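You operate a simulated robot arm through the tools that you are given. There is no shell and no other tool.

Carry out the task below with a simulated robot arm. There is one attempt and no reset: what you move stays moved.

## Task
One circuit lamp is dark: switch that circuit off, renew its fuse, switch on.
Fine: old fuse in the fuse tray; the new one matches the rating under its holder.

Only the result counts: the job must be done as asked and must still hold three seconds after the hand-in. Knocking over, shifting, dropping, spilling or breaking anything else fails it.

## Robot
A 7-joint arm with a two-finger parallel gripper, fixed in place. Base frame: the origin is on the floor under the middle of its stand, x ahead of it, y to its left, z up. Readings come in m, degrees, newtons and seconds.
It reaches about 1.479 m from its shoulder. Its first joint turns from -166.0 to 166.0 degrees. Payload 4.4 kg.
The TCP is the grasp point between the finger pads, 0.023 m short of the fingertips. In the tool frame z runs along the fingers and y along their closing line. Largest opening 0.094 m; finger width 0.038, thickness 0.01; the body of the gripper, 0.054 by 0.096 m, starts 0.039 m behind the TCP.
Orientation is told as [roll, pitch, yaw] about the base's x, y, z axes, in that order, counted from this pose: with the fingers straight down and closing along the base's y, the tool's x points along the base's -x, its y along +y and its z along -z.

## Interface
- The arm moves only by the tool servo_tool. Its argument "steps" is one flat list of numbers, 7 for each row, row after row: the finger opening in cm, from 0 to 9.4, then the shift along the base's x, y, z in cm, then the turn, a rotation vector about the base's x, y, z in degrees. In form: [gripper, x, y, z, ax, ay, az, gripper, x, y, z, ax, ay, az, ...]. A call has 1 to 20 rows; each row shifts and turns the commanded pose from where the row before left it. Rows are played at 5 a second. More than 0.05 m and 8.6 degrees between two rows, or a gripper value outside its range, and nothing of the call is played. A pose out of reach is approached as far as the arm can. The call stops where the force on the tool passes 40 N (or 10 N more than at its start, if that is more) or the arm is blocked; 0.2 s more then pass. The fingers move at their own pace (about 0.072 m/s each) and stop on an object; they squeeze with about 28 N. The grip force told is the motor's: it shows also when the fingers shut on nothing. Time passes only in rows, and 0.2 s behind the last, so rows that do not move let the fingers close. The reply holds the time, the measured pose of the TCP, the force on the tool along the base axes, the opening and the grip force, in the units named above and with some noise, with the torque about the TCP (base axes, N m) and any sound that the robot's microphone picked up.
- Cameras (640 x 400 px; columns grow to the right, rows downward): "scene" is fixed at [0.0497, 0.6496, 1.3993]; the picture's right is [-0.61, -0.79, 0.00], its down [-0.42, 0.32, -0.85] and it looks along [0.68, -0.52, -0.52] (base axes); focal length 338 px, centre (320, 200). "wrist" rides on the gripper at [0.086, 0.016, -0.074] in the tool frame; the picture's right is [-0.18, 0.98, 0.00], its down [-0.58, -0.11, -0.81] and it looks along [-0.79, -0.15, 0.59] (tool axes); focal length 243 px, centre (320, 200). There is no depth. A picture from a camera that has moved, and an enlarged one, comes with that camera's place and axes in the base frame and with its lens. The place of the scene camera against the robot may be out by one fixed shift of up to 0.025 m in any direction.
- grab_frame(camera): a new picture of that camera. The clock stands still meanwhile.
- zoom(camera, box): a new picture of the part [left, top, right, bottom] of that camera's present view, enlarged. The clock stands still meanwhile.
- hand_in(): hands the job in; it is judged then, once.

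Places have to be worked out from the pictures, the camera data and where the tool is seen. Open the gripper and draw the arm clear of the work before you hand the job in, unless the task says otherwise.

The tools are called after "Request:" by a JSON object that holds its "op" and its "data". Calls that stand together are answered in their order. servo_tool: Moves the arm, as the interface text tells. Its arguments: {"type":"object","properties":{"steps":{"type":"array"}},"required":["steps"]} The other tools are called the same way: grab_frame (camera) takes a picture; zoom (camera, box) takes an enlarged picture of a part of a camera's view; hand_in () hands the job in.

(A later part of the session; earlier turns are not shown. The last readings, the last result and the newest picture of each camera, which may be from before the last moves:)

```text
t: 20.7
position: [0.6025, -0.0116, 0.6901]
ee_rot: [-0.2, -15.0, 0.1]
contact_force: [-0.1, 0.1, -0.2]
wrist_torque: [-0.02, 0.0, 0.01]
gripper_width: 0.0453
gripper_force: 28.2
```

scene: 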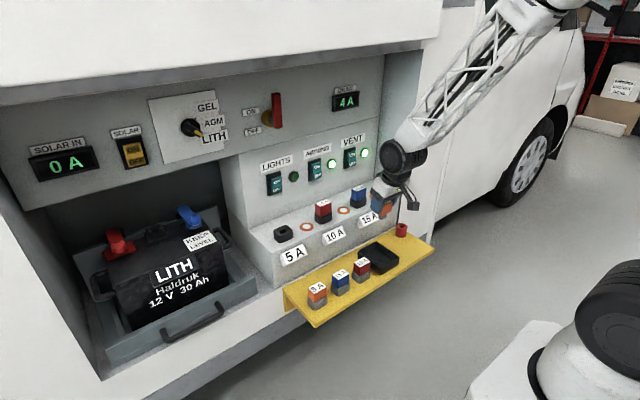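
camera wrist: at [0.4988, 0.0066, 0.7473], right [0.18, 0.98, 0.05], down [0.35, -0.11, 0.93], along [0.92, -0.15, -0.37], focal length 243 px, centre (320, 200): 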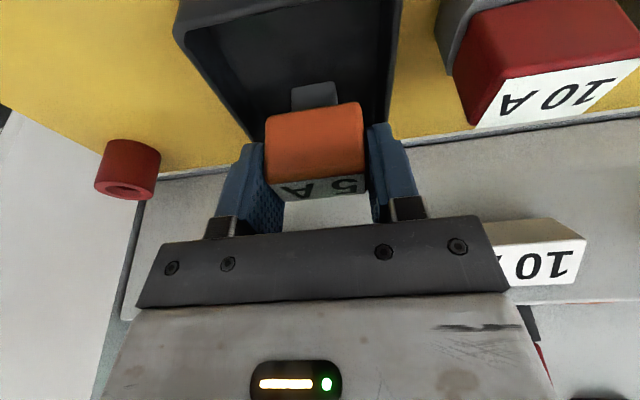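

Request:
{"op": "servo_tool", "data": {"steps": [3.6, 0, 0, -0.15, 0, 0, 0, 3.6, 0, 0, -0.15, 0, 0, 0, 3.6, 0, 0, -0.15, 0, 0, 0]}}

Request:
{"op": "zoom", "data": {"camera": "scene", "box": [350, 220, 420, 280]}}

```text
t: 21.5
position: [0.6014, -0.0114, 0.6847]
ee_rot: [-0.1, -15.0, 0.1]
contact_force: [0.0, 0.2, -1.4]
wrist_torque: [0.03, -0.04, 0.01]
gripper_width: 0.0451
gripper_force: 27.9
```

```text
6.67 times, centred on (385, 250) of scene
camera zoom: at [0.0497, 0.6496, 1.3993], right [-0.61, -0.79, 0.0], down [-0.42, 0.32, -0.85], along [0.68, -0.52, -0.52], focal length 2253 px, centre (-113, -133)
```

zoom: 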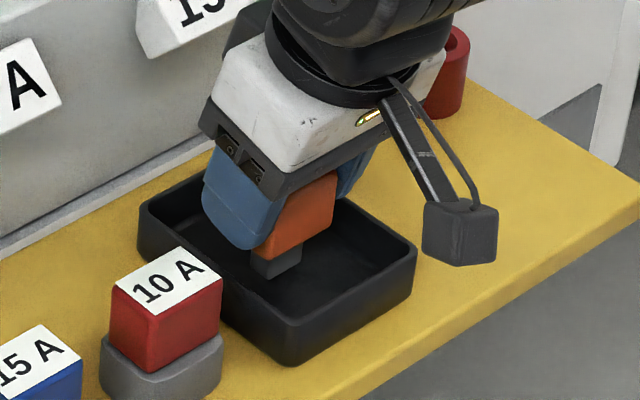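

Still no contact, and the fingertips have room above the tray floor. I'll keep lowering in small steps.

Request:
{"op": "servo_tool", "data": {"steps": [3.6, 0, 0, -0.15, 0, 0, 0, 3.6, 0, 0, -0.15, 0, 0, 0, 3.6, 0, 0, -0.15, 0, 0, 0]}}

```text
t: 22.3
position: [0.6015, -0.0098, 0.6821]
ee_rot: [-0.1, -15.1, 0.2]
contact_force: [0.5, 0.7, 0.7]
wrist_torque: [-0.01, -0.05, -0.01]
gripper_width: 0.0449
gripper_force: 27.6
```

Request:
{"op": "servo_tool", "data": {"steps": [3.6, 0, 0, -0.15, 0, 0, 0, 3.6, 0, 0, -0.15, 0, 0, 0]}}

Request:
{"op": "zoom", "data": {"camera": "scene", "box": [350, 220, 420, 280]}}

Request:
{"op": "zoom", "data": {"camera": "wrist", "box": [180, 20, 440, 230]}}

```text
t: 22.9
position: [0.6026, -0.0105, 0.6784]
ee_rot: [0.0, -15.0, -0.1]
contact_force: [-0.7, 0.8, -0.1]
wrist_torque: [-0.03, 0.02, 0.03]
gripper_width: 0.0454
gripper_force: 28.3
```

```text
6.67 times, centred on (385, 250) of scene
camera zoom: at [0.0497, 0.6496, 1.3993], right [-0.61, -0.79, 0.0], down [-0.42, 0.32, -0.85], along [0.68, -0.52, -0.52], focal length 2253 px, centre (-113, -133)
```

zoom: 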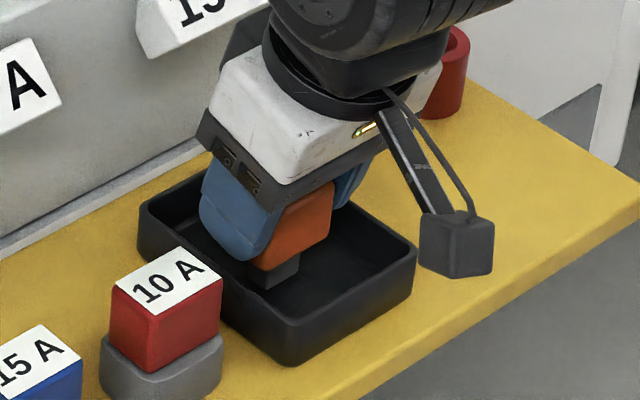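

```text
1.90 times, centred on (310, 125) of wrist
camera zoom: at [0.4989, 0.0067, 0.7284], right [0.18, 0.98, 0.05], down [0.35, -0.11, 0.93], along [0.92, -0.15, -0.37], focal length 462 px, centre (339, 343)
```

zoom: 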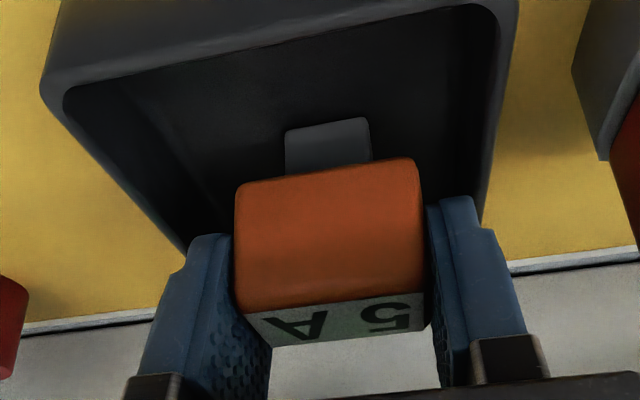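

No contact yet. I'll carry on in 1 mm steps.

Request:
{"op": "servo_tool", "data": {"steps": [3.6, 0, 0, -0.1, 0, 0, 0, 3.6, 0, 0, -0.1, 0, 0, 0, 3.6, 0, 0, -0.1, 0, 0, 0]}}

```text
t: 23.7
position: [0.6026, -0.0102, 0.6771]
ee_rot: [-0.1, -15.1, 0.0]
contact_force: [1.1, 3.0, 25.0]
wrist_torque: [0.12, 0.0, 0.02]
gripper_width: 0.0451
gripper_force: 28.0
```

Contact: 25 N upward, so the stem is on the tray floor. I'll ease off about 2 mm and open the fingers gently to 5.6 cm.

Request:
{"op": "servo_tool", "data": {"steps": [3.6, 0, 0, 0.2, 0, 0, 0, 4.5, 0, 0, 0.05, 0, 0, 0, 4.7, 0, 0, 0, 0, 0, 0, 5.0, 0, 0, 0, 0, 0, 0, 5.4, 0, 0, 0, 0, 0, 0, 5.7, 0, 0, 0, 0, 0, 0]}}

Request:
{"op": "zoom", "data": {"camera": "wrist", "box": [180, 20, 440, 230]}}

Request:
{"op": "zoom", "data": {"camera": "scene", "box": [350, 220, 420, 280]}}

```text
t: 25.1
position: [0.602, -0.0114, 0.6782]
ee_rot: [-0.1, -15.0, 0.2]
contact_force: [0.7, 0.4, -0.4]
wrist_torque: [0.03, 0.0, -0.02]
gripper_width: 0.0569
gripper_force: 0.1
```

```text
1.90 times, centred on (310, 125) of wrist
camera zoom: at [0.4983, 0.0064, 0.728], right [0.18, 0.98, 0.05], down [0.35, -0.11, 0.93], along [0.92, -0.15, -0.37], focal length 462 px, centre (339, 343)
```

zoom: 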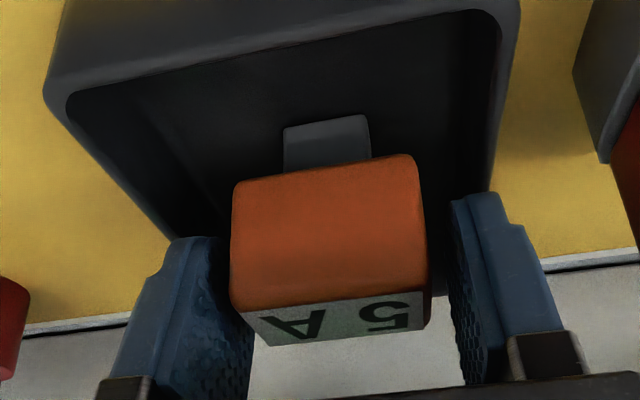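

```text
6.67 times, centred on (385, 250) of scene
camera zoom: at [0.0497, 0.6496, 1.3993], right [-0.61, -0.79, 0.0], down [-0.42, 0.32, -0.85], along [0.68, -0.52, -0.52], focal length 2253 px, centre (-113, -133)
```

zoom: 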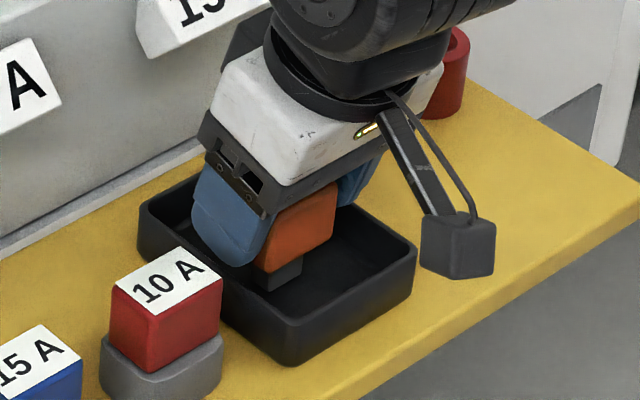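

The old fuse stands upright and free inside the tray. I'll rise straight up, keeping the fingers clear of it.

Request:
{"op": "servo_tool", "data": {"steps": [5.8, 0, 0, 0.6, 0, 0, 0, 5.8, 0, 0, 1.5, 0, 0, 0, 5.8, 0, 0, 2.5, 0, 0, 0, 7, 0, 0, 4, 0, 0, 0, 7, 0, 0, 0, 0, 0, 0]}}

Request:
{"op": "zoom", "data": {"camera": "scene", "box": [310, 180, 450, 300]}}

Request:
{"op": "grab_frame", "data": {"camera": "wrist"}}

```text
t: 26.3
position: [0.6021, -0.0099, 0.7646]
ee_rot: [-0.1, -15.0, 0.2]
contact_force: [0.1, 0.8, 0.5]
wrist_torque: [0.0, -0.01, 0.01]
gripper_width: 0.0698
gripper_force: 0.0
```

```text
3.33 times, centred on (380, 240) of scene
camera zoom: at [0.0497, 0.6496, 1.3993], right [-0.61, -0.79, 0.0], down [-0.42, 0.32, -0.85], along [0.68, -0.52, -0.52], focal length 1126 px, centre (120, 67)
```

zoom: 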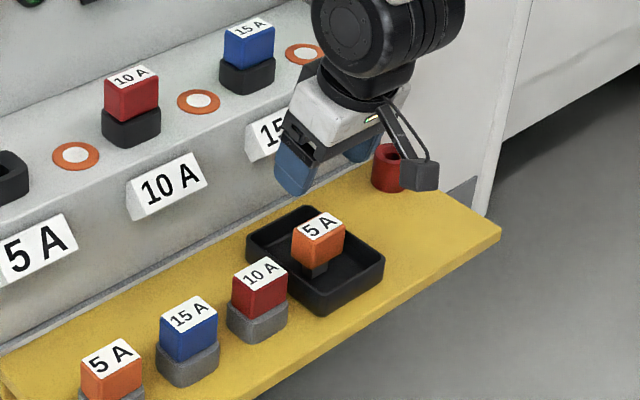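

```text
taken
camera wrist: at [0.4981, 0.0071, 0.8154], right [0.18, 0.98, 0.05], down [0.35, -0.11, 0.93], along [0.92, -0.15, -0.37], focal length 243 px, centre (320, 200)
```

wrist: 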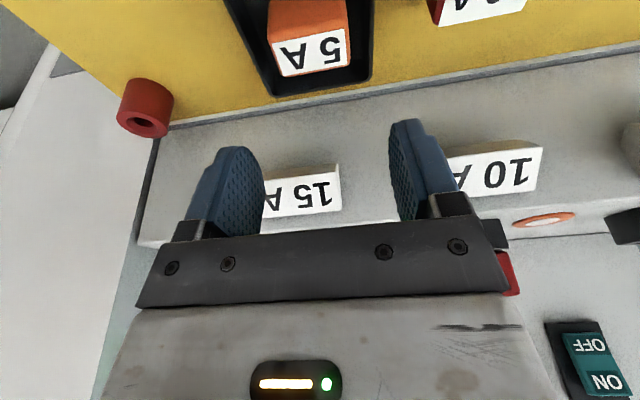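

The old fuse stands in the tray on its own. Next I'll move over the spare 5 A at the left end of the shelf, staying above the other spares.

Request:
{"op": "servo_tool", "data": {"steps": [7, -0.3, 4.3, 0.4, 0, 0, 0, 7, -0.3, 4.3, 0.4, 0, 0, 0, 7, -0.3, 4.3, 0, 0, 0, 0, 7, -0.3, 4.4, 0, 0, 0, 0, 7, -0.3, 4.4, 0, 0, 0, 0, 7, -0.4, 4.4, -0.4, 0, 0, 0, 7, 0, 0, 0, 0, 0, 0]}}

Request:
{"op": "grab_frame", "data": {"camera": "wrist"}}

Request:
{"op": "zoom", "data": {"camera": "wrist", "box": [220, 0, 420, 120]}}

Request:
{"op": "zoom", "data": {"camera": "scene", "box": [270, 200, 410, 320]}}

```text
t: 27.9
position: [0.5826, 0.2496, 0.7716]
ee_rot: [-0.2, -14.9, 0.1]
contact_force: [0.2, 1.1, -0.4]
wrist_torque: [-0.01, -0.04, -0.02]
gripper_width: 0.0702
gripper_force: 0.0
```

```text
taken
camera wrist: at [0.4787, 0.2668, 0.8216], right [0.18, 0.98, 0.05], down [0.35, -0.11, 0.93], along [0.92, -0.15, -0.37], focal length 243 px, centre (320, 200)
```

wrist: 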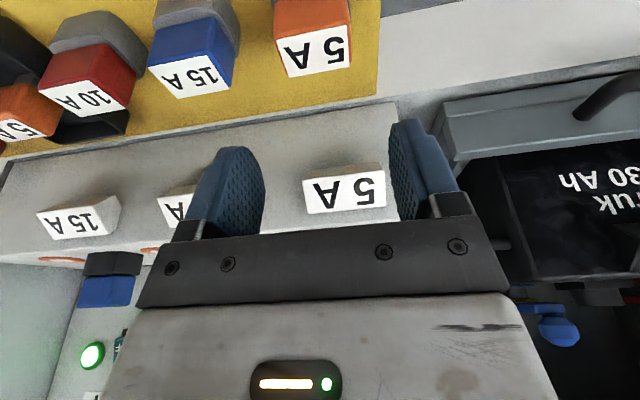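

```text
3.20 times, centred on (320, 60) of wrist
camera zoom: at [0.4787, 0.2668, 0.8216], right [0.18, 0.98, 0.05], down [0.35, -0.11, 0.93], along [0.92, -0.15, -0.37], focal length 776 px, centre (320, 648)
```

zoom: 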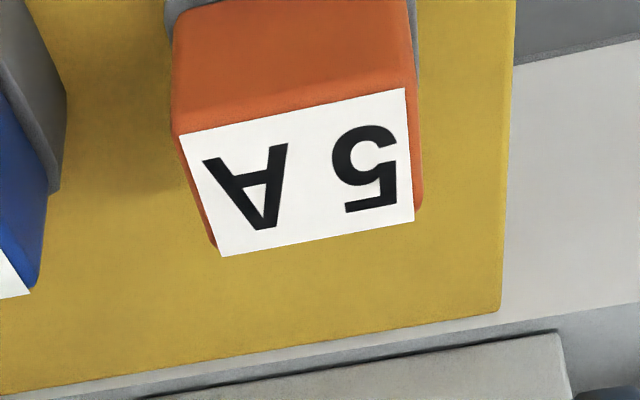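

```text
3.33 times, centred on (340, 260) of scene
camera zoom: at [0.0497, 0.6496, 1.3993], right [-0.61, -0.79, 0.0], down [-0.42, 0.32, -0.85], along [0.68, -0.52, -0.52], focal length 1126 px, centre (253, 0)
```

zoom: 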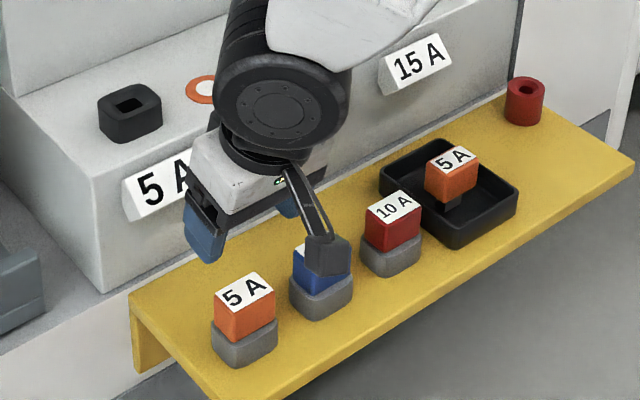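

The spare's label measures its top at about z=0.683, with the cap centre about 3 mm ahead of the TCP and centred in y. I'll descend 9.2 cm to match the grip I used on the old fuse.

Request:
{"op": "servo_tool", "data": {"steps": [7, 0.3, 0.05, -2.5, 0, 0, 0, 7, 0, 0, -2.5, 0, 0, 0, 7, 0, 0, -2.2, 0, 0, 0, 7, 0, 0, -1.0, 0, 0, 0, 7, 0, 0, -1.0, 0, 0, 0, 7, 0, 0, 0, 0, 0, 0]}}

Request:
{"op": "zoom", "data": {"camera": "wrist", "box": [180, 20, 440, 230]}}

Request:
{"op": "zoom", "data": {"camera": "scene", "box": [280, 240, 380, 320]}}

```text
t: 29.3
position: [0.5863, 0.2506, 0.6779]
ee_rot: [0.0, -15.0, 0.0]
contact_force: [-0.3, 0.5, 0.5]
wrist_torque: [0.04, 0.04, 0.02]
gripper_width: 0.07
gripper_force: 0.0
```

```text
1.90 times, centred on (310, 125) of wrist
camera zoom: at [0.4829, 0.2675, 0.7277], right [0.18, 0.98, 0.05], down [0.35, -0.11, 0.93], along [0.92, -0.15, -0.37], focal length 462 px, centre (339, 343)
```

zoom: 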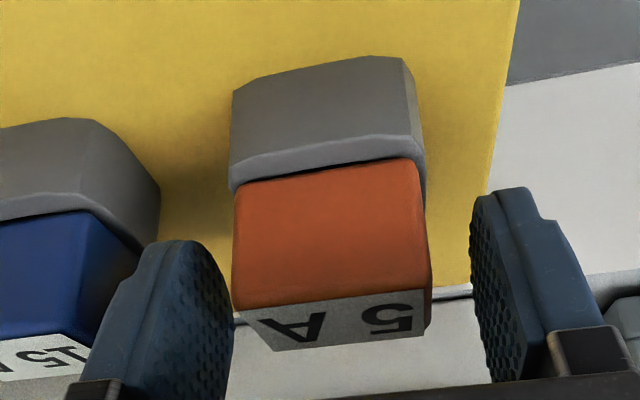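

```text
5.00 times, centred on (330, 280) of scene
camera zoom: at [0.0497, 0.6496, 1.3993], right [-0.61, -0.79, 0.0], down [-0.42, 0.32, -0.85], along [0.68, -0.52, -0.52], focal length 1690 px, centre (270, -200)
```

zoom: 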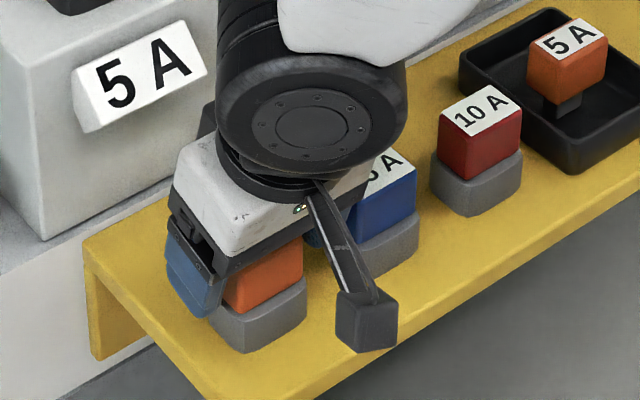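

The spare sits between the fingers just as the old fuse did. Closing on it.

Request:
{"op": "servo_tool", "data": {"steps": [4.9, 0, 0, 0, 0, 0, 0, 4.4, 0, 0, 0, 0, 0, 0, 3.6, 0, 0, 0, 0, 0, 0]}}

Request:
{"op": "zoom", "data": {"camera": "wrist", "box": [200, 30, 440, 230]}}

```text
t: 30.1
position: [0.5863, 0.2501, 0.6787]
ee_rot: [0.0, -14.9, 0.2]
contact_force: [1.1, -0.1, -1.1]
wrist_torque: [0.0, -0.01, -0.02]
gripper_width: 0.0452
gripper_force: 28.2
```

```text
2.00 times, centred on (320, 130) of wrist
camera zoom: at [0.4829, 0.2675, 0.7278], right [0.18, 0.98, 0.05], down [0.35, -0.11, 0.93], along [0.92, -0.15, -0.37], focal length 485 px, centre (320, 340)
```

zoom: 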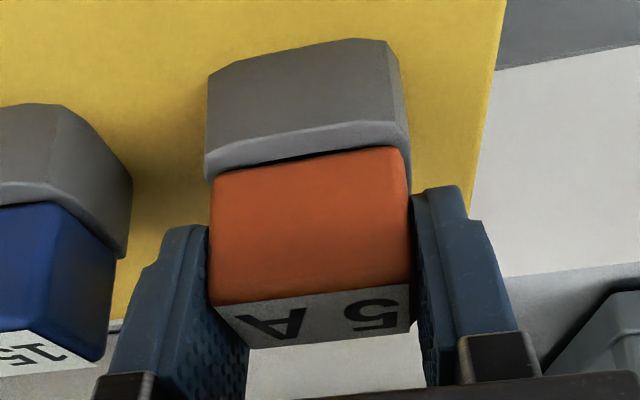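

It's gripped at 4.52 cm, the same as before. I'll lift slowly out of the spare socket.

Request:
{"op": "servo_tool", "data": {"steps": [3.6, 0, 0, 0.3, 0, 0, 0, 3.6, 0, 0, 0.4, 0, 0, 0, 3.6, 0, 0, 0.5, 0, 0, 0, 3.6, 0, 0, 1.0, 0, 0, 0, 3.6, 0, 0, 1.5, 0, 0, 0, 3.6, 0, 0, 2.5, 0, 0, 0, 3.6, 0, 0, 2.0, 0, 0, 0, 3.6, 0, 0, 0, 0, 0, 0]}}

Request:
{"op": "grab_frame", "data": {"camera": "wrist"}}

Request:
{"op": "zoom", "data": {"camera": "scene", "box": [260, 190, 420, 320]}}

```text
t: 31.9
position: [0.5848, 0.2511, 0.7593]
ee_rot: [-0.1, -15.0, 0.0]
contact_force: [1.0, 0.8, -0.6]
wrist_torque: [-0.02, 0.02, 0.02]
gripper_width: 0.0452
gripper_force: 28.0
```

```text
taken
camera wrist: at [0.4816, 0.268, 0.8077], right [0.18, 0.98, 0.05], down [0.35, -0.11, 0.93], along [0.92, -0.15, -0.37], focal length 243 px, centre (320, 200)
```

wrist: 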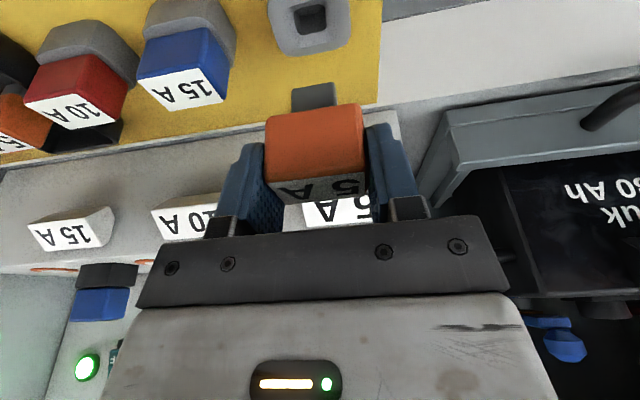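

```text
3.08 times, centred on (340, 255) of scene
camera zoom: at [0.0497, 0.6496, 1.3993], right [-0.61, -0.79, 0.0], down [-0.42, 0.32, -0.85], along [0.68, -0.52, -0.52], focal length 1040 px, centre (258, 31)
```

zoom: 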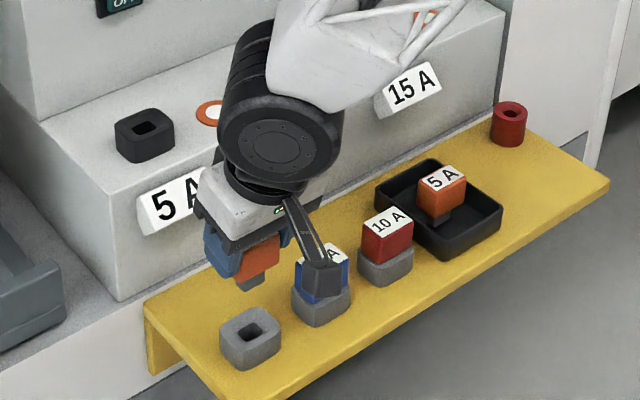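

The spare is out cleanly and the others are undisturbed. I'll compare how it sits in the fingers with how the old one sat, using the same crop.

Request:
{"op": "zoom", "data": {"camera": "wrist", "box": [180, 20, 440, 230]}}

```text
1.90 times, centred on (310, 125) of wrist
camera zoom: at [0.4816, 0.268, 0.8077], right [0.18, 0.98, 0.05], down [0.35, -0.11, 0.93], along [0.92, -0.15, -0.37], focal length 462 px, centre (339, 343)
```

zoom: 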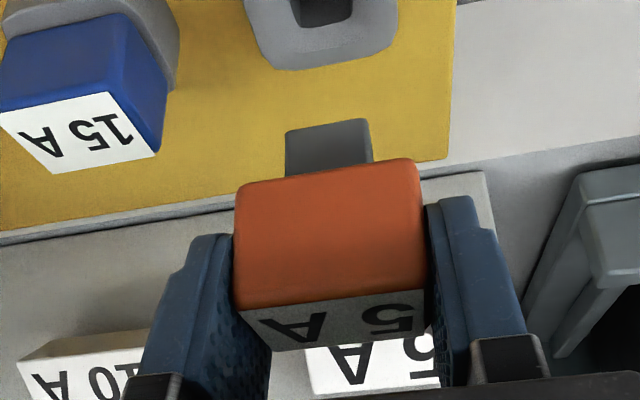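

It sits almost exactly as the old one did, so I can insert at the pose where the old fuse was gripped. I'll raise it and move to about 8 cm above the seated position over the empty 5 A holder.

Request:
{"op": "servo_tool", "data": {"steps": [3.6, 0, 0, 3.6, 0, 0, 0, 3.6, 0, 0, 3.6, 0, 0, 0, 3.6, 0, 0, 3.6, 0, 0, 0, 3.6, 0, 0, 3.3, 0, 0, 0, 3.6, 4.02, 0.15, 0, 0, 0, 0, 3.6, 4.02, 0.15, 0, 0, 0, 0, 3.6, 4.02, 0.15, 0, 0, 0, 0, 3.6, 4.02, 0.14, 0, 0, 0, 0, 3.6, 0, 0, 0, 0, 0, 0]}}

Request:
{"op": "zoom", "data": {"camera": "wrist", "box": [220, 0, 420, 120]}}

Request:
{"op": "zoom", "data": {"camera": "scene", "box": [240, 160, 340, 260]}}

```text
t: 33.9
position: [0.7473, 0.2536, 0.899]
ee_rot: [-0.1, -14.9, 0.1]
contact_force: [0.5, 0.3, -0.5]
wrist_torque: [0.02, 0.0, -0.03]
gripper_width: 0.0451
gripper_force: 28.2
```

```text
3.20 times, centred on (320, 60) of wrist
camera zoom: at [0.6439, 0.2712, 0.9485], right [0.18, 0.98, 0.05], down [0.35, -0.11, 0.93], along [0.92, -0.15, -0.37], focal length 776 px, centre (320, 648)
```

zoom: 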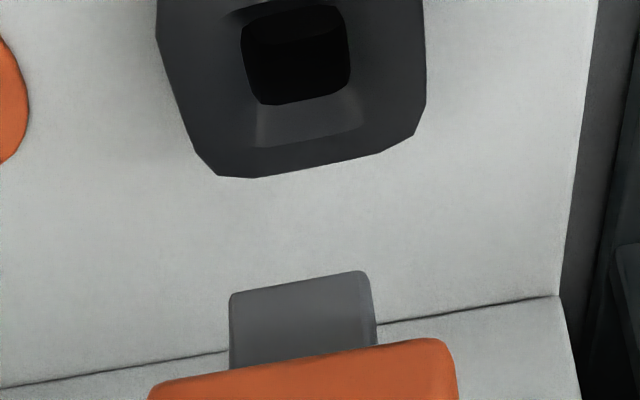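

```text
4.00 times, centred on (290, 210) of scene
camera zoom: at [0.0497, 0.6496, 1.3993], right [-0.61, -0.79, 0.0], down [-0.42, 0.32, -0.85], along [0.68, -0.52, -0.52], focal length 1352 px, centre (440, 160)
```

zoom: 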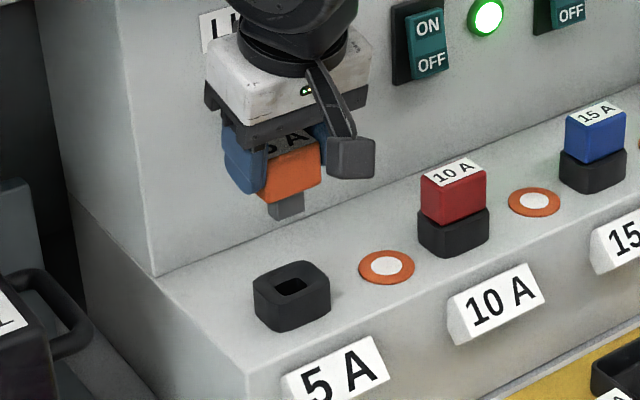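

The camera's y now reads 0.2712, against 0.2739 when I gripped the old fuse, and the slot also appears about 2 mm to the +y side of the stem. I'll correct y by +0.25 cm, hold so it settles, and recheck.

Request:
{"op": "servo_tool", "data": {"steps": [3.6, 0, 0.25, 0, 0, 0, 0, 3.6, 0, 0, 0, 0, 0, 0, 3.6, 0, 0, 0, 0, 0, 0]}}

Request:
{"op": "zoom", "data": {"camera": "wrist", "box": [220, 0, 420, 120]}}

```text
t: 34.7
position: [0.7469, 0.2572, 0.8995]
ee_rot: [-0.1, -15.0, 0.0]
contact_force: [-0.4, -0.4, 0.0]
wrist_torque: [-0.02, -0.04, 0.0]
gripper_width: 0.0452
gripper_force: 28.2
```

```text
3.20 times, centred on (320, 60) of wrist
camera zoom: at [0.6437, 0.2746, 0.949], right [0.18, 0.98, 0.05], down [0.35, -0.11, 0.93], along [0.92, -0.15, -0.37], focal length 776 px, centre (320, 648)
```

zoom: 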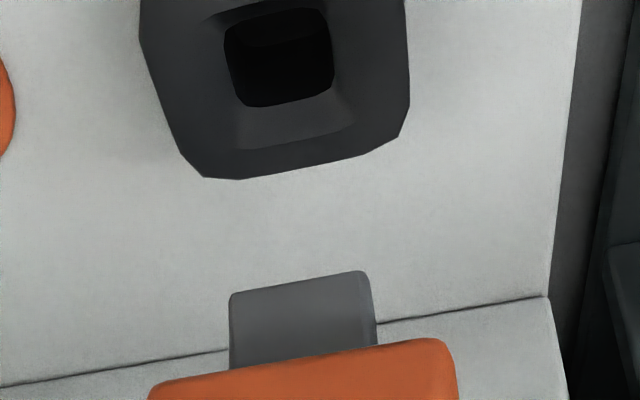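

The slot centre works out at y≈0.2575 from both views, so the stem is now about 1 mm too far left. I'll shift -0.9 mm and descend 4.5 cm to just above the slot, then recheck.

Request:
{"op": "servo_tool", "data": {"steps": [3.6, 0, -0.09, -2, 0, 0, 0, 3.6, 0, 0, -1.5, 0, 0, 0, 3.6, 0, 0, -1, 0, 0, 0, 3.6, 0, 0, 0, 0, 0, 0, 3.6, 0, 0, 0, 0, 0, 0]}}

Request:
{"op": "zoom", "data": {"camera": "wrist", "box": [220, 0, 420, 120]}}

Request:
{"op": "zoom", "data": {"camera": "scene", "box": [255, 190, 325, 250]}}

```text
t: 35.9
position: [0.7462, 0.256, 0.8546]
ee_rot: [-0.1, -14.9, 0.0]
contact_force: [-0.1, -0.1, -0.6]
wrist_torque: [0.02, -0.03, 0.02]
gripper_width: 0.0453
gripper_force: 28.3
```

```text
3.20 times, centred on (320, 60) of wrist
camera zoom: at [0.6432, 0.2745, 0.9041], right [0.18, 0.98, 0.05], down [0.35, -0.11, 0.93], along [0.92, -0.15, -0.37], focal length 776 px, centre (320, 648)
```

zoom: 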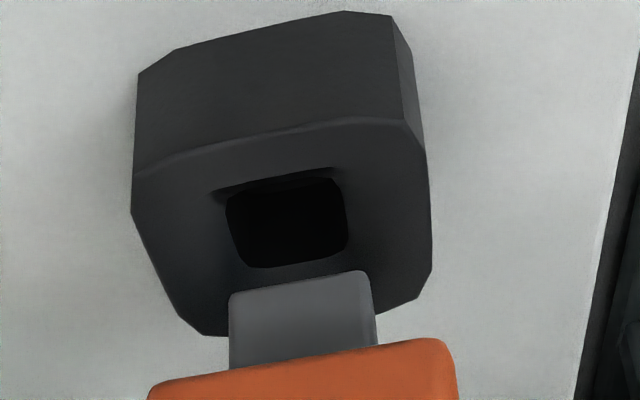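

```text
6.67 times, centred on (290, 220) of scene
camera zoom: at [0.0497, 0.6496, 1.3993], right [-0.61, -0.79, 0.0], down [-0.42, 0.32, -0.85], along [0.68, -0.52, -0.52], focal length 2253 px, centre (520, 67)
```

zoom: 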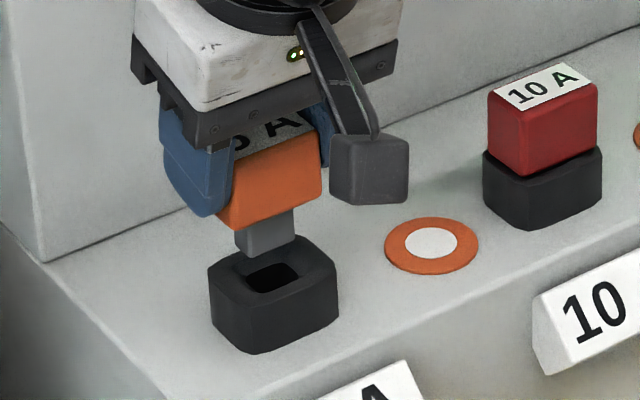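

The slot mouth has a wide lead-in and its centre lies near (0.744, 0.2566). I'll nudge -1 mm in y and start inserting in small steps while watching side forces.

Request:
{"op": "servo_tool", "data": {"steps": [3.6, 0, -0.1, -0.5, 0, 0, 0, 3.6, 0, 0, -0.5, 0, 0, 0, 3.6, 0, 0, -0.3, 0, 0, 0, 3.6, 0, 0, -0.3, 0, 0, 0, 3.6, 0, 0, 0, 0, 0, 0]}}

Request:
{"op": "zoom", "data": {"camera": "wrist", "box": [200, 0, 440, 200]}}

Request:
{"op": "zoom", "data": {"camera": "scene", "box": [255, 190, 325, 250]}}

```text
t: 37.1
position: [0.7479, 0.2567, 0.8373]
ee_rot: [-0.1, -14.9, 0.0]
contact_force: [-0.5, -0.7, -0.4]
wrist_torque: [-0.03, -0.01, -0.02]
gripper_width: 0.0452
gripper_force: 28.2
```

```text
2.00 times, centred on (320, 100) of wrist
camera zoom: at [0.6436, 0.2742, 0.8877], right [0.18, 0.98, 0.05], down [0.35, -0.11, 0.93], along [0.92, -0.15, -0.37], focal length 485 px, centre (320, 400)
```

zoom: 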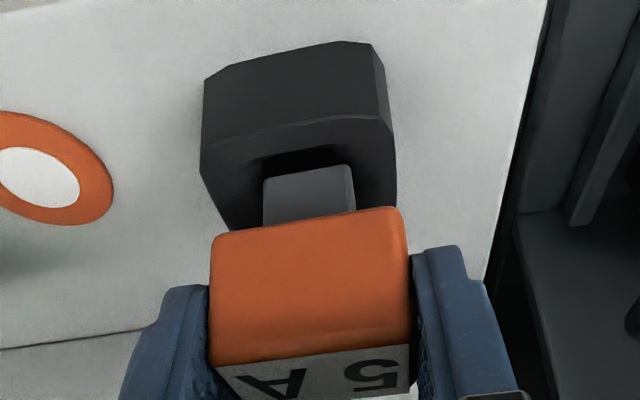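

```text
6.67 times, centred on (290, 220) of scene
camera zoom: at [0.0497, 0.6496, 1.3993], right [-0.61, -0.79, 0.0], down [-0.42, 0.32, -0.85], along [0.68, -0.52, -0.52], focal length 2253 px, centre (520, 67)
```

zoom: 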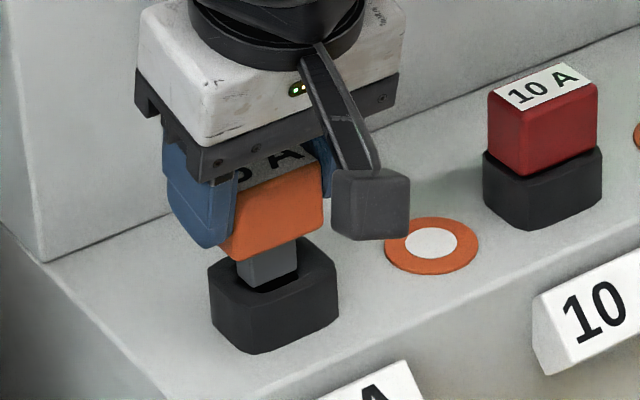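

The stem is entering the slot with no side force. I'll continue down in 2-3 mm steps.

Request:
{"op": "servo_tool", "data": {"steps": [3.6, 0, 0, -0.2, 0, 0, 0, 3.6, 0, 0, -0.2, 0, 0, 0, 3.6, 0, 0, -0.2, 0, 0, 0]}}

```text
t: 37.9
position: [0.7474, 0.2565, 0.8328]
ee_rot: [-0.2, -15.0, 0.0]
contact_force: [-0.3, -0.7, -0.9]
wrist_torque: [0.02, 0.02, 0.0]
gripper_width: 0.0452
gripper_force: 28.0
```

Request:
{"op": "servo_tool", "data": {"steps": [3.6, 0, 0, -0.2, 0, 0, 0, 3.6, 0, 0, -0.2, 0, 0, 0, 3.6, 0, 0, -0.2, 0, 0, 0]}}

Request:
{"op": "zoom", "data": {"camera": "wrist", "box": [200, 0, 440, 200]}}

Request:
{"op": "zoom", "data": {"camera": "scene", "box": [255, 190, 325, 250]}}

```text
t: 38.7
position: [0.7458, 0.2575, 0.8256]
ee_rot: [0.0, -15.0, 0.1]
contact_force: [1.1, -7.2, 2.2]
wrist_torque: [-0.29, -0.04, -0.02]
gripper_width: 0.0452
gripper_force: 28.0
```

```text
2.00 times, centred on (320, 100) of wrist
camera zoom: at [0.6431, 0.2741, 0.8759], right [0.18, 0.98, 0.05], down [0.35, -0.11, 0.93], along [0.92, -0.15, -0.37], focal length 485 px, centre (320, 400)
```

zoom: 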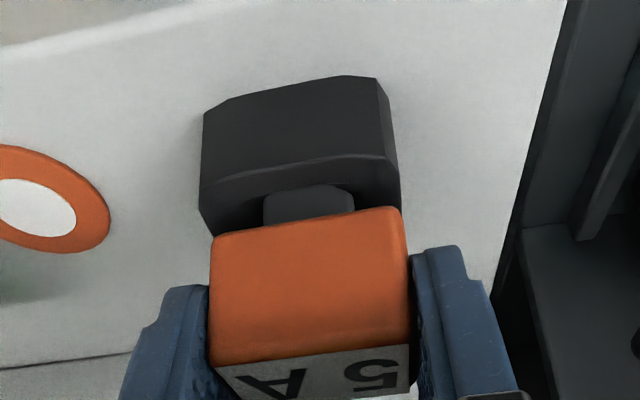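

```text
6.67 times, centred on (290, 220) of scene
camera zoom: at [0.0497, 0.6496, 1.3993], right [-0.61, -0.79, 0.0], down [-0.42, 0.32, -0.85], along [0.68, -0.52, -0.52], focal length 2253 px, centre (520, 67)
```

zoom: 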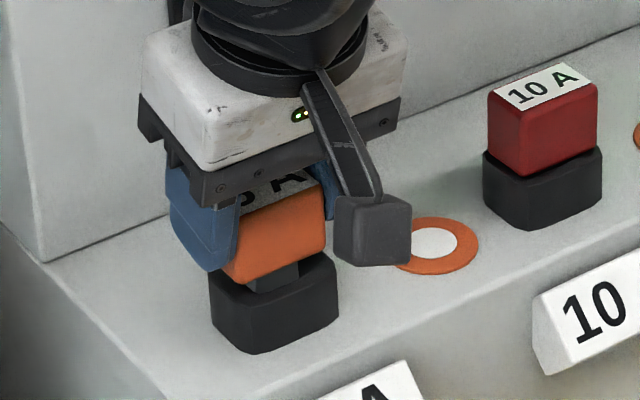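

The holder wall pushes about 7 N toward -y, so the fuse is slightly too far left. I'll shift -0.7 mm and carry on down.

Request:
{"op": "servo_tool", "data": {"steps": [3.6, 0, -0.07, 0, 0, 0, 0, 3.6, 0, 0, -0.2, 0, 0, 0, 3.6, 0, 0, -0.2, 0, 0, 0]}}

```text
t: 39.5
position: [0.7472, 0.256, 0.8224]
ee_rot: [-0.1, -14.9, 0.1]
contact_force: [-0.5, -0.4, -0.7]
wrist_torque: [-0.01, 0.02, -0.01]
gripper_width: 0.0452
gripper_force: 28.4
```

The side force is gone. I'll go on with the last few millimetres until it seats.

Request:
{"op": "servo_tool", "data": {"steps": [3.6, 0, 0, -0.15, 0, 0, 0, 3.6, 0, 0, -0.15, 0, 0, 0]}}

Request:
{"op": "zoom", "data": {"camera": "wrist", "box": [200, 30, 440, 230]}}

Request:
{"op": "zoom", "data": {"camera": "scene", "box": [255, 190, 325, 250]}}

```text
t: 40.1
position: [0.7471, 0.2557, 0.8193]
ee_rot: [-0.1, -14.9, 0.0]
contact_force: [0.9, -0.8, 3.4]
wrist_torque: [-0.07, -0.01, -0.03]
gripper_width: 0.0452
gripper_force: 28.2
```

```text
2.00 times, centred on (320, 130) of wrist
camera zoom: at [0.6435, 0.2737, 0.8693], right [0.18, 0.98, 0.05], down [0.35, -0.11, 0.93], along [0.92, -0.15, -0.37], focal length 485 px, centre (320, 340)
```

zoom: 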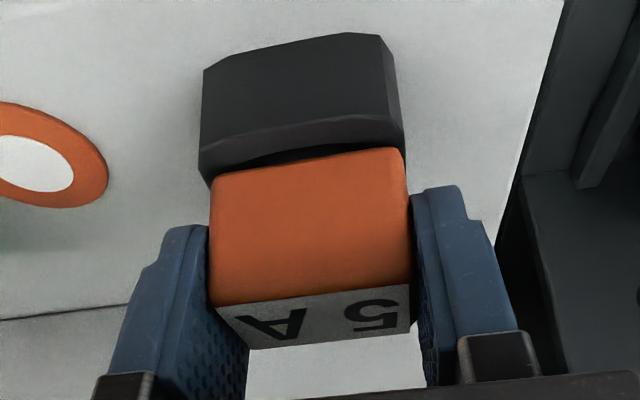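

```text
6.67 times, centred on (290, 220) of scene
camera zoom: at [0.0497, 0.6496, 1.3993], right [-0.61, -0.79, 0.0], down [-0.42, 0.32, -0.85], along [0.68, -0.52, -0.52], focal length 2253 px, centre (520, 67)
```

zoom: 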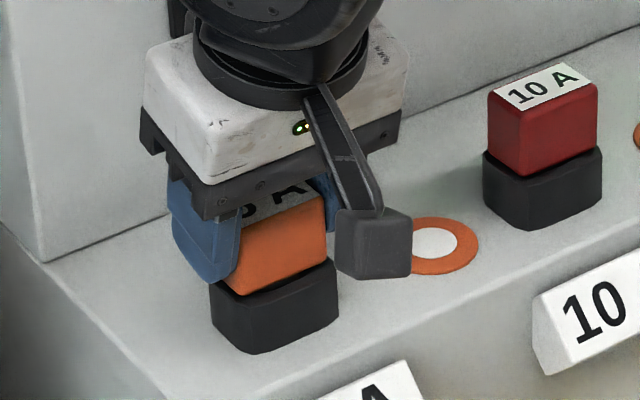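

It's nearly seated, with a slight gap and 3 N. I'll press on in 1 mm steps until it bottoms out.

Request:
{"op": "servo_tool", "data": {"steps": [3.6, 0, 0, -0.1, 0, 0, 0, 3.6, 0, 0, -0.1, 0, 0, 0]}}

Request:
{"op": "zoom", "data": {"camera": "wrist", "box": [200, 30, 440, 230]}}

```text
t: 40.7
position: [0.747, 0.2579, 0.8173]
ee_rot: [-0.1, -15.1, -0.1]
contact_force: [-6.3, -0.9, 15.4]
wrist_torque: [0.19, 0.29, 0.09]
gripper_width: 0.0447
gripper_force: 27.9
```

```text
2.00 times, centred on (320, 130) of wrist
camera zoom: at [0.6436, 0.2737, 0.8675], right [0.18, 0.98, 0.05], down [0.35, -0.11, 0.93], along [0.92, -0.15, -0.36], focal length 485 px, centre (320, 340)
```

zoom: 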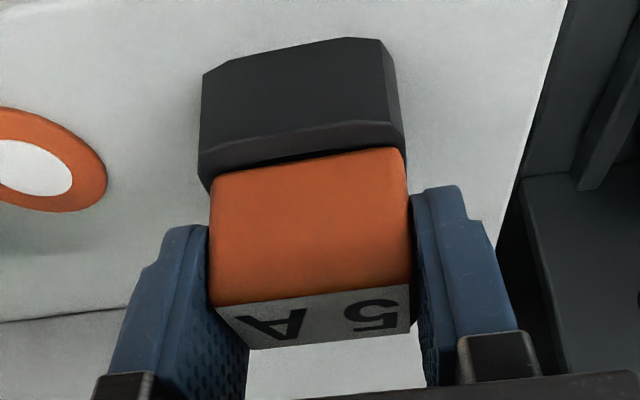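

15 N now. I'll take one more millimetre to confirm it's on the hard stop.

Request:
{"op": "servo_tool", "data": {"steps": [3.6, 0, 0, -0.08, 0, 0, 0, 3.6, 0, 0, 0, 0, 0, 0]}}

Request:
{"op": "zoom", "data": {"camera": "wrist", "box": [260, 60, 420, 190]}}

Request:
{"op": "zoom", "data": {"camera": "scene", "box": [262, 205, 312, 255]}}

```text
t: 41.3
position: [0.7477, 0.2573, 0.8176]
ee_rot: [0.0, -15.0, 0.0]
contact_force: [-6.3, -3.6, 25.3]
wrist_torque: [-0.05, 0.32, 0.01]
gripper_width: 0.0452
gripper_force: 28.4
```

```text
3.08 times, centred on (340, 125) of wrist
camera zoom: at [0.6439, 0.2738, 0.8673], right [0.18, 0.98, 0.05], down [0.35, -0.11, 0.93], along [0.92, -0.15, -0.36], focal length 746 px, centre (258, 431)
```

zoom: 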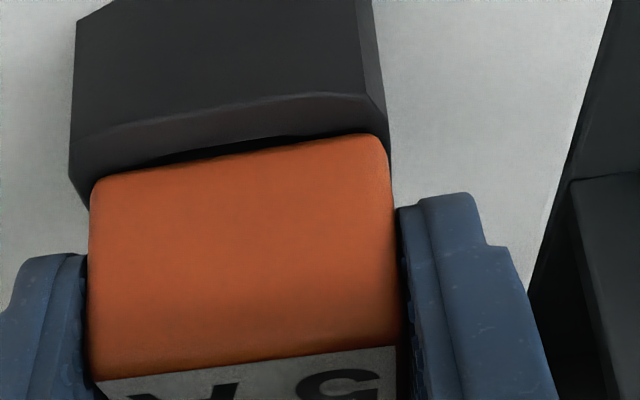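

```text
8.00 times, centred on (287, 230) of scene
camera zoom: at [0.0497, 0.6496, 1.3993], right [-0.61, -0.79, 0.0], down [-0.42, 0.32, -0.85], along [0.68, -0.52, -0.52], focal length 2704 px, centre (584, -40)
```

zoom: 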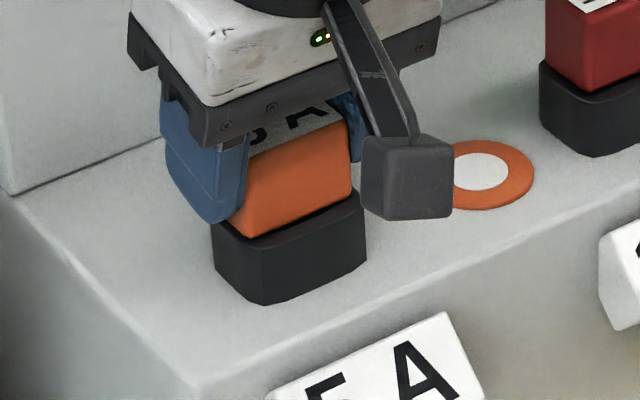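

It's on the hard stop: 25 N with no further travel, and the cap meets the base as the original did. I'll ease off the load and open the fingers.

Request:
{"op": "servo_tool", "data": {"steps": [3.6, 0, 0, 0.12, 0, 0, 0, 4.7, 0, 0, 0, 0, 0, 0, 5.2, 0, 0, 0, 0, 0, 0, 6.0, 0, 0, 0, 0, 0, 0, 6.6, 0, 0, 0, 0, 0, 0]}}

Request:
{"op": "zoom", "data": {"camera": "wrist", "box": [200, 30, 440, 230]}}

```text
t: 42.5
position: [0.7468, 0.2568, 0.8184]
ee_rot: [-0.1, -15.0, 0.0]
contact_force: [0.1, 0.3, -0.3]
wrist_torque: [-0.03, -0.01, 0.01]
gripper_width: 0.0659
gripper_force: 0.0
```

```text
2.00 times, centred on (320, 130) of wrist
camera zoom: at [0.6434, 0.2739, 0.8679], right [0.18, 0.98, 0.05], down [0.35, -0.11, 0.93], along [0.92, -0.15, -0.37], focal length 485 px, centre (320, 340)
```

zoom: 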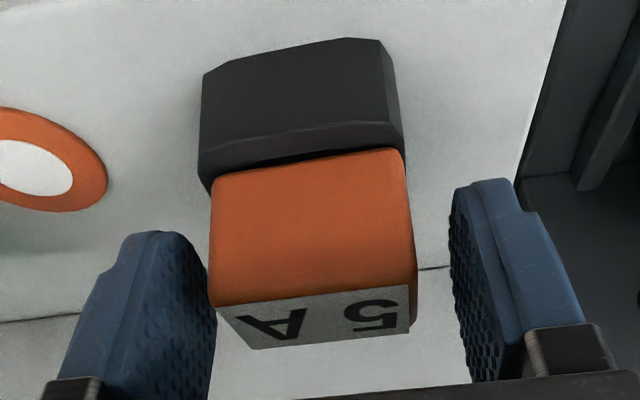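

The fuse is released and stays seated. I'll rise straight up and back off for a look at the seating before working the switch.

Request:
{"op": "servo_tool", "data": {"steps": [6.6, 0, 0, 1, 0, 0, 0, 6.6, 0, 0, 2, 0, 0, 0, 6.6, 0, 0, 3, 0, 0, 0, 6.6, 0, 0, 3, 0, 0, 0, 6.6, -3, 0, 0, 0, -5, 0, 6.6, -4, 0, 0, 0, -5, 0, 6.6, -4, 0, 0, 0, -5, 0, 6.6, 0, 0, 0, 0, 0, 0]}}

Request:
{"op": "grab_frame", "data": {"camera": "wrist"}}

Request:
{"op": "zoom", "data": {"camera": "scene", "box": [262, 205, 312, 255]}}

Request:
{"op": "zoom", "data": {"camera": "scene", "box": [240, 140, 440, 320]}}

```text
t: 44.3
position: [0.6364, 0.2569, 0.9077]
ee_rot: [0.0, -30.1, 0.1]
contact_force: [0.1, 0.0, 0.4]
wrist_torque: [-0.01, -0.04, 0.01]
gripper_width: 0.0662
gripper_force: 0.1
```

```text
taken
camera wrist: at [0.5237, 0.2732, 0.9298], right [0.16, 0.98, 0.09], down [0.1, -0.11, 0.99], along [0.98, -0.15, -0.11], focal length 243 px, centre (320, 200)
```

wrist: 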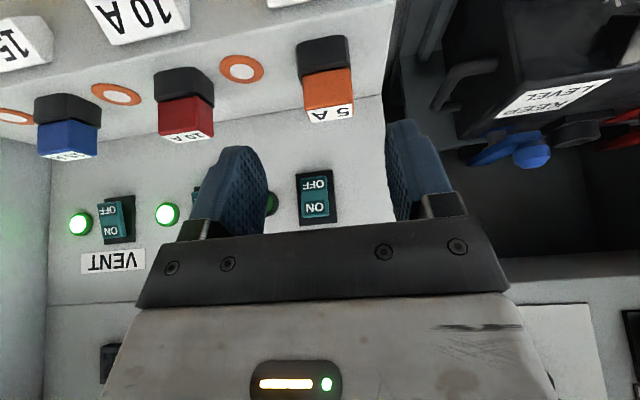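

```text
8.00 times, centred on (287, 230) of scene
camera zoom: at [0.0497, 0.6496, 1.3993], right [-0.61, -0.79, 0.0], down [-0.42, 0.32, -0.85], along [0.68, -0.52, -0.52], focal length 2704 px, centre (584, -40)
```

zoom: 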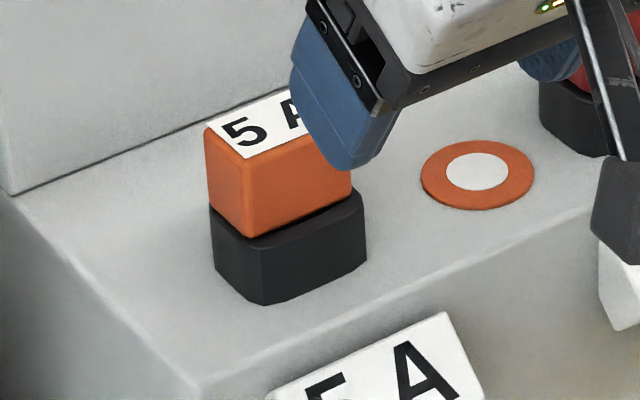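

```text
2.22 times, centred on (340, 230) of scene
camera zoom: at [0.0497, 0.6496, 1.3993], right [-0.61, -0.79, 0.0], down [-0.42, 0.32, -0.85], along [0.68, -0.52, -0.52], focal length 751 px, centre (276, 133)
```

zoom: 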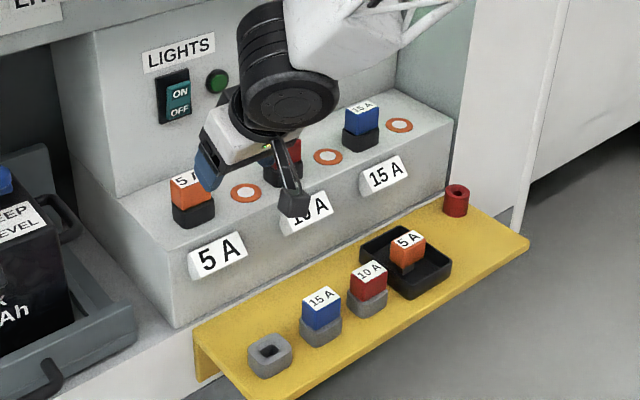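

The new fuse is in the holder. I'll enlarge to compare its seating with the other two installed fuses.

Request:
{"op": "zoom", "data": {"camera": "wrist", "box": [270, 20, 390, 135]}}

Request:
{"op": "zoom", "data": {"camera": "wrist", "box": [20, 40, 370, 160]}}

Request:
{"op": "zoom", "data": {"camera": "scene", "box": [270, 210, 300, 250]}}

```text
3.48 times, centred on (330, 78) of wrist
camera zoom: at [0.5237, 0.2732, 0.9298], right [0.16, 0.98, 0.09], down [0.1, -0.11, 0.99], along [0.98, -0.15, -0.11], focal length 844 px, centre (285, 626)
```

zoom: 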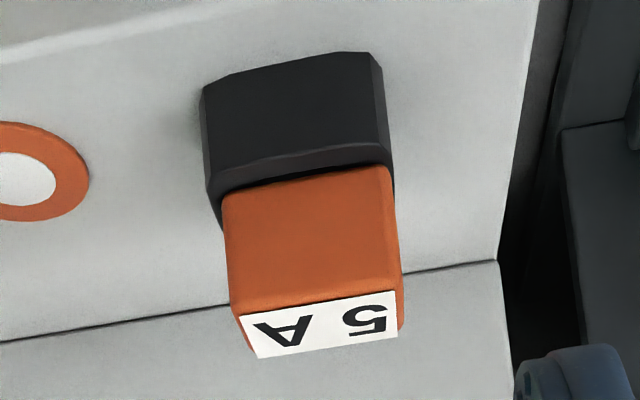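

```text
1.83 times, centred on (195, 100) of wrist
camera zoom: at [0.5237, 0.2732, 0.9298], right [0.16, 0.98, 0.09], down [0.1, -0.11, 0.99], along [0.98, -0.15, -0.11], focal length 444 px, centre (549, 383)
```

zoom: 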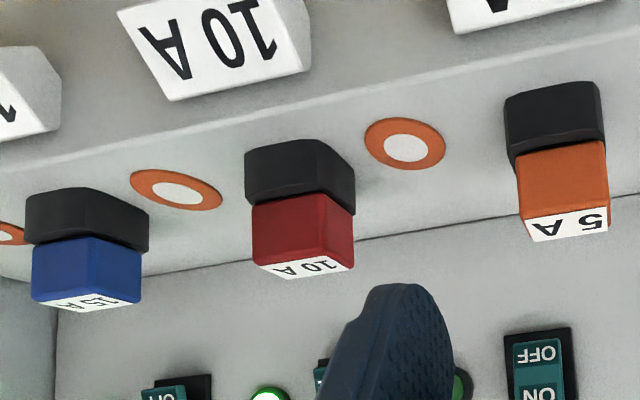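

```text
10.00 times, centred on (285, 230) of scene
camera zoom: at [0.0497, 0.6496, 1.3993], right [-0.61, -0.79, 0.0], down [-0.42, 0.32, -0.85], along [0.68, -0.52, -0.52], focal length 3379 px, centre (670, -100)
```

zoom: 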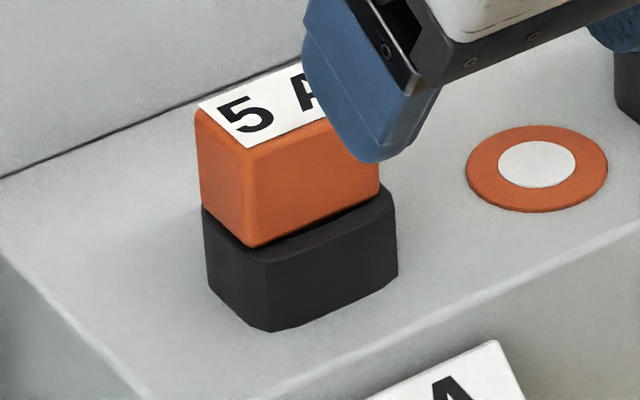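

The seating matches: cap top at about 0.822, as with the original. Now I'll close the fingers and line up with the upper (ON) half of the LIGHTS rocker.

Request:
{"op": "servo_tool", "data": {"steps": [0, 3.6, -1.15, 0.4, 0, 0, 0, 0, 3.6, -1.15, 0.4, 0, 0, 0, 0, 3.6, -1.14, 0.4, 0, 0, 0, 0, 0, 0, 0, 0, 0, 0, 0, 0, 0, 0, 0, 0, 0]}}

Request:
{"op": "zoom", "data": {"camera": "wrist", "box": [160, 60, 440, 260]}}

Request:
{"op": "zoom", "data": {"camera": "scene", "box": [240, 130, 340, 250]}}

```text
t: 45.5
position: [0.7456, 0.2216, 0.9203]
ee_rot: [-0.2, -30.0, 0.1]
contact_force: [-0.8, -0.2, 0.0]
wrist_torque: [-0.02, -0.02, 0.01]
gripper_width: 0.0
gripper_force: 28.1
```

```text
2.00 times, centred on (300, 160) of wrist
camera zoom: at [0.6319, 0.2385, 0.9406], right [0.16, 0.98, 0.09], down [0.1, -0.11, 0.99], along [0.98, -0.15, -0.12], focal length 485 px, centre (360, 280)
```

zoom: 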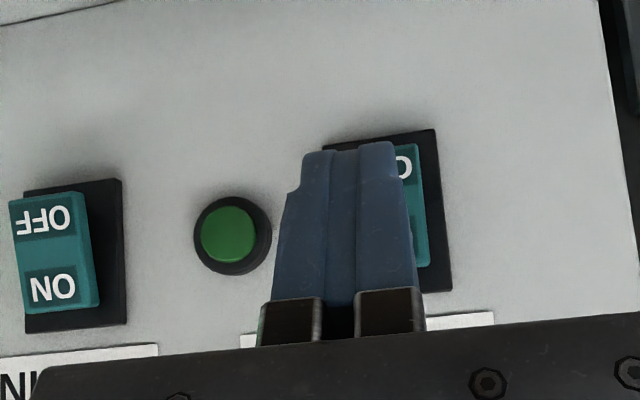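

```text
3.33 times, centred on (290, 190) of scene
camera zoom: at [0.0497, 0.6496, 1.3993], right [-0.61, -0.79, 0.0], down [-0.42, 0.32, -0.85], along [0.68, -0.52, -0.52], focal length 1126 px, centre (420, 233)
```

zoom: 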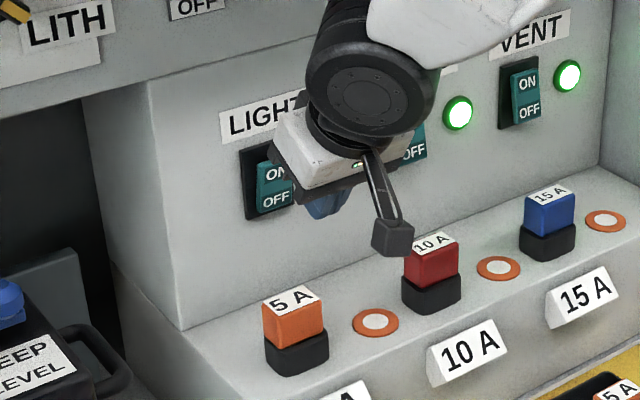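

The fingers are lined up with the ON half and the fuse below is clear. Pressing forward in small steps.

Request:
{"op": "servo_tool", "data": {"steps": [0, 2, 0.1, 0, 0, 0, 0, 0, 1.5, 0, 0, 0, 0, 0, 0, 0.4, 0, 0, 0, 0, 0, 0, 0.4, 0, 0, 0, 0, 0, 0, 0.3, 0, 0, 0, 0, 0, 0, 0.3, 0, 0, 0, 0, 0, 0, 0.2, 0, 0, 0, 0, 0]}}

Request:
{"op": "zoom", "data": {"camera": "wrist", "box": [160, 60, 440, 260]}}

```text
t: 47.1
position: [0.7958, 0.2231, 0.9187]
ee_rot: [0.0, -30.0, 0.0]
contact_force: [-0.6, 0.3, -0.9]
wrist_torque: [0.0, -0.02, -0.01]
gripper_width: 0.0
gripper_force: 27.9
```

```text
2.00 times, centred on (300, 160) of wrist
camera zoom: at [0.683, 0.2402, 0.9409], right [0.16, 0.98, 0.09], down [0.1, -0.11, 0.99], along [0.98, -0.15, -0.12], focal length 485 px, centre (360, 280)
```

zoom: 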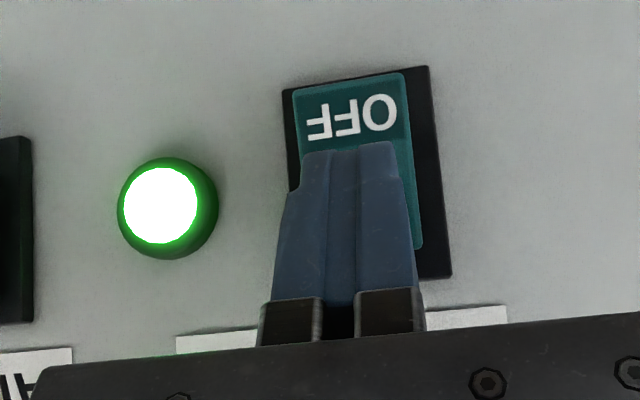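

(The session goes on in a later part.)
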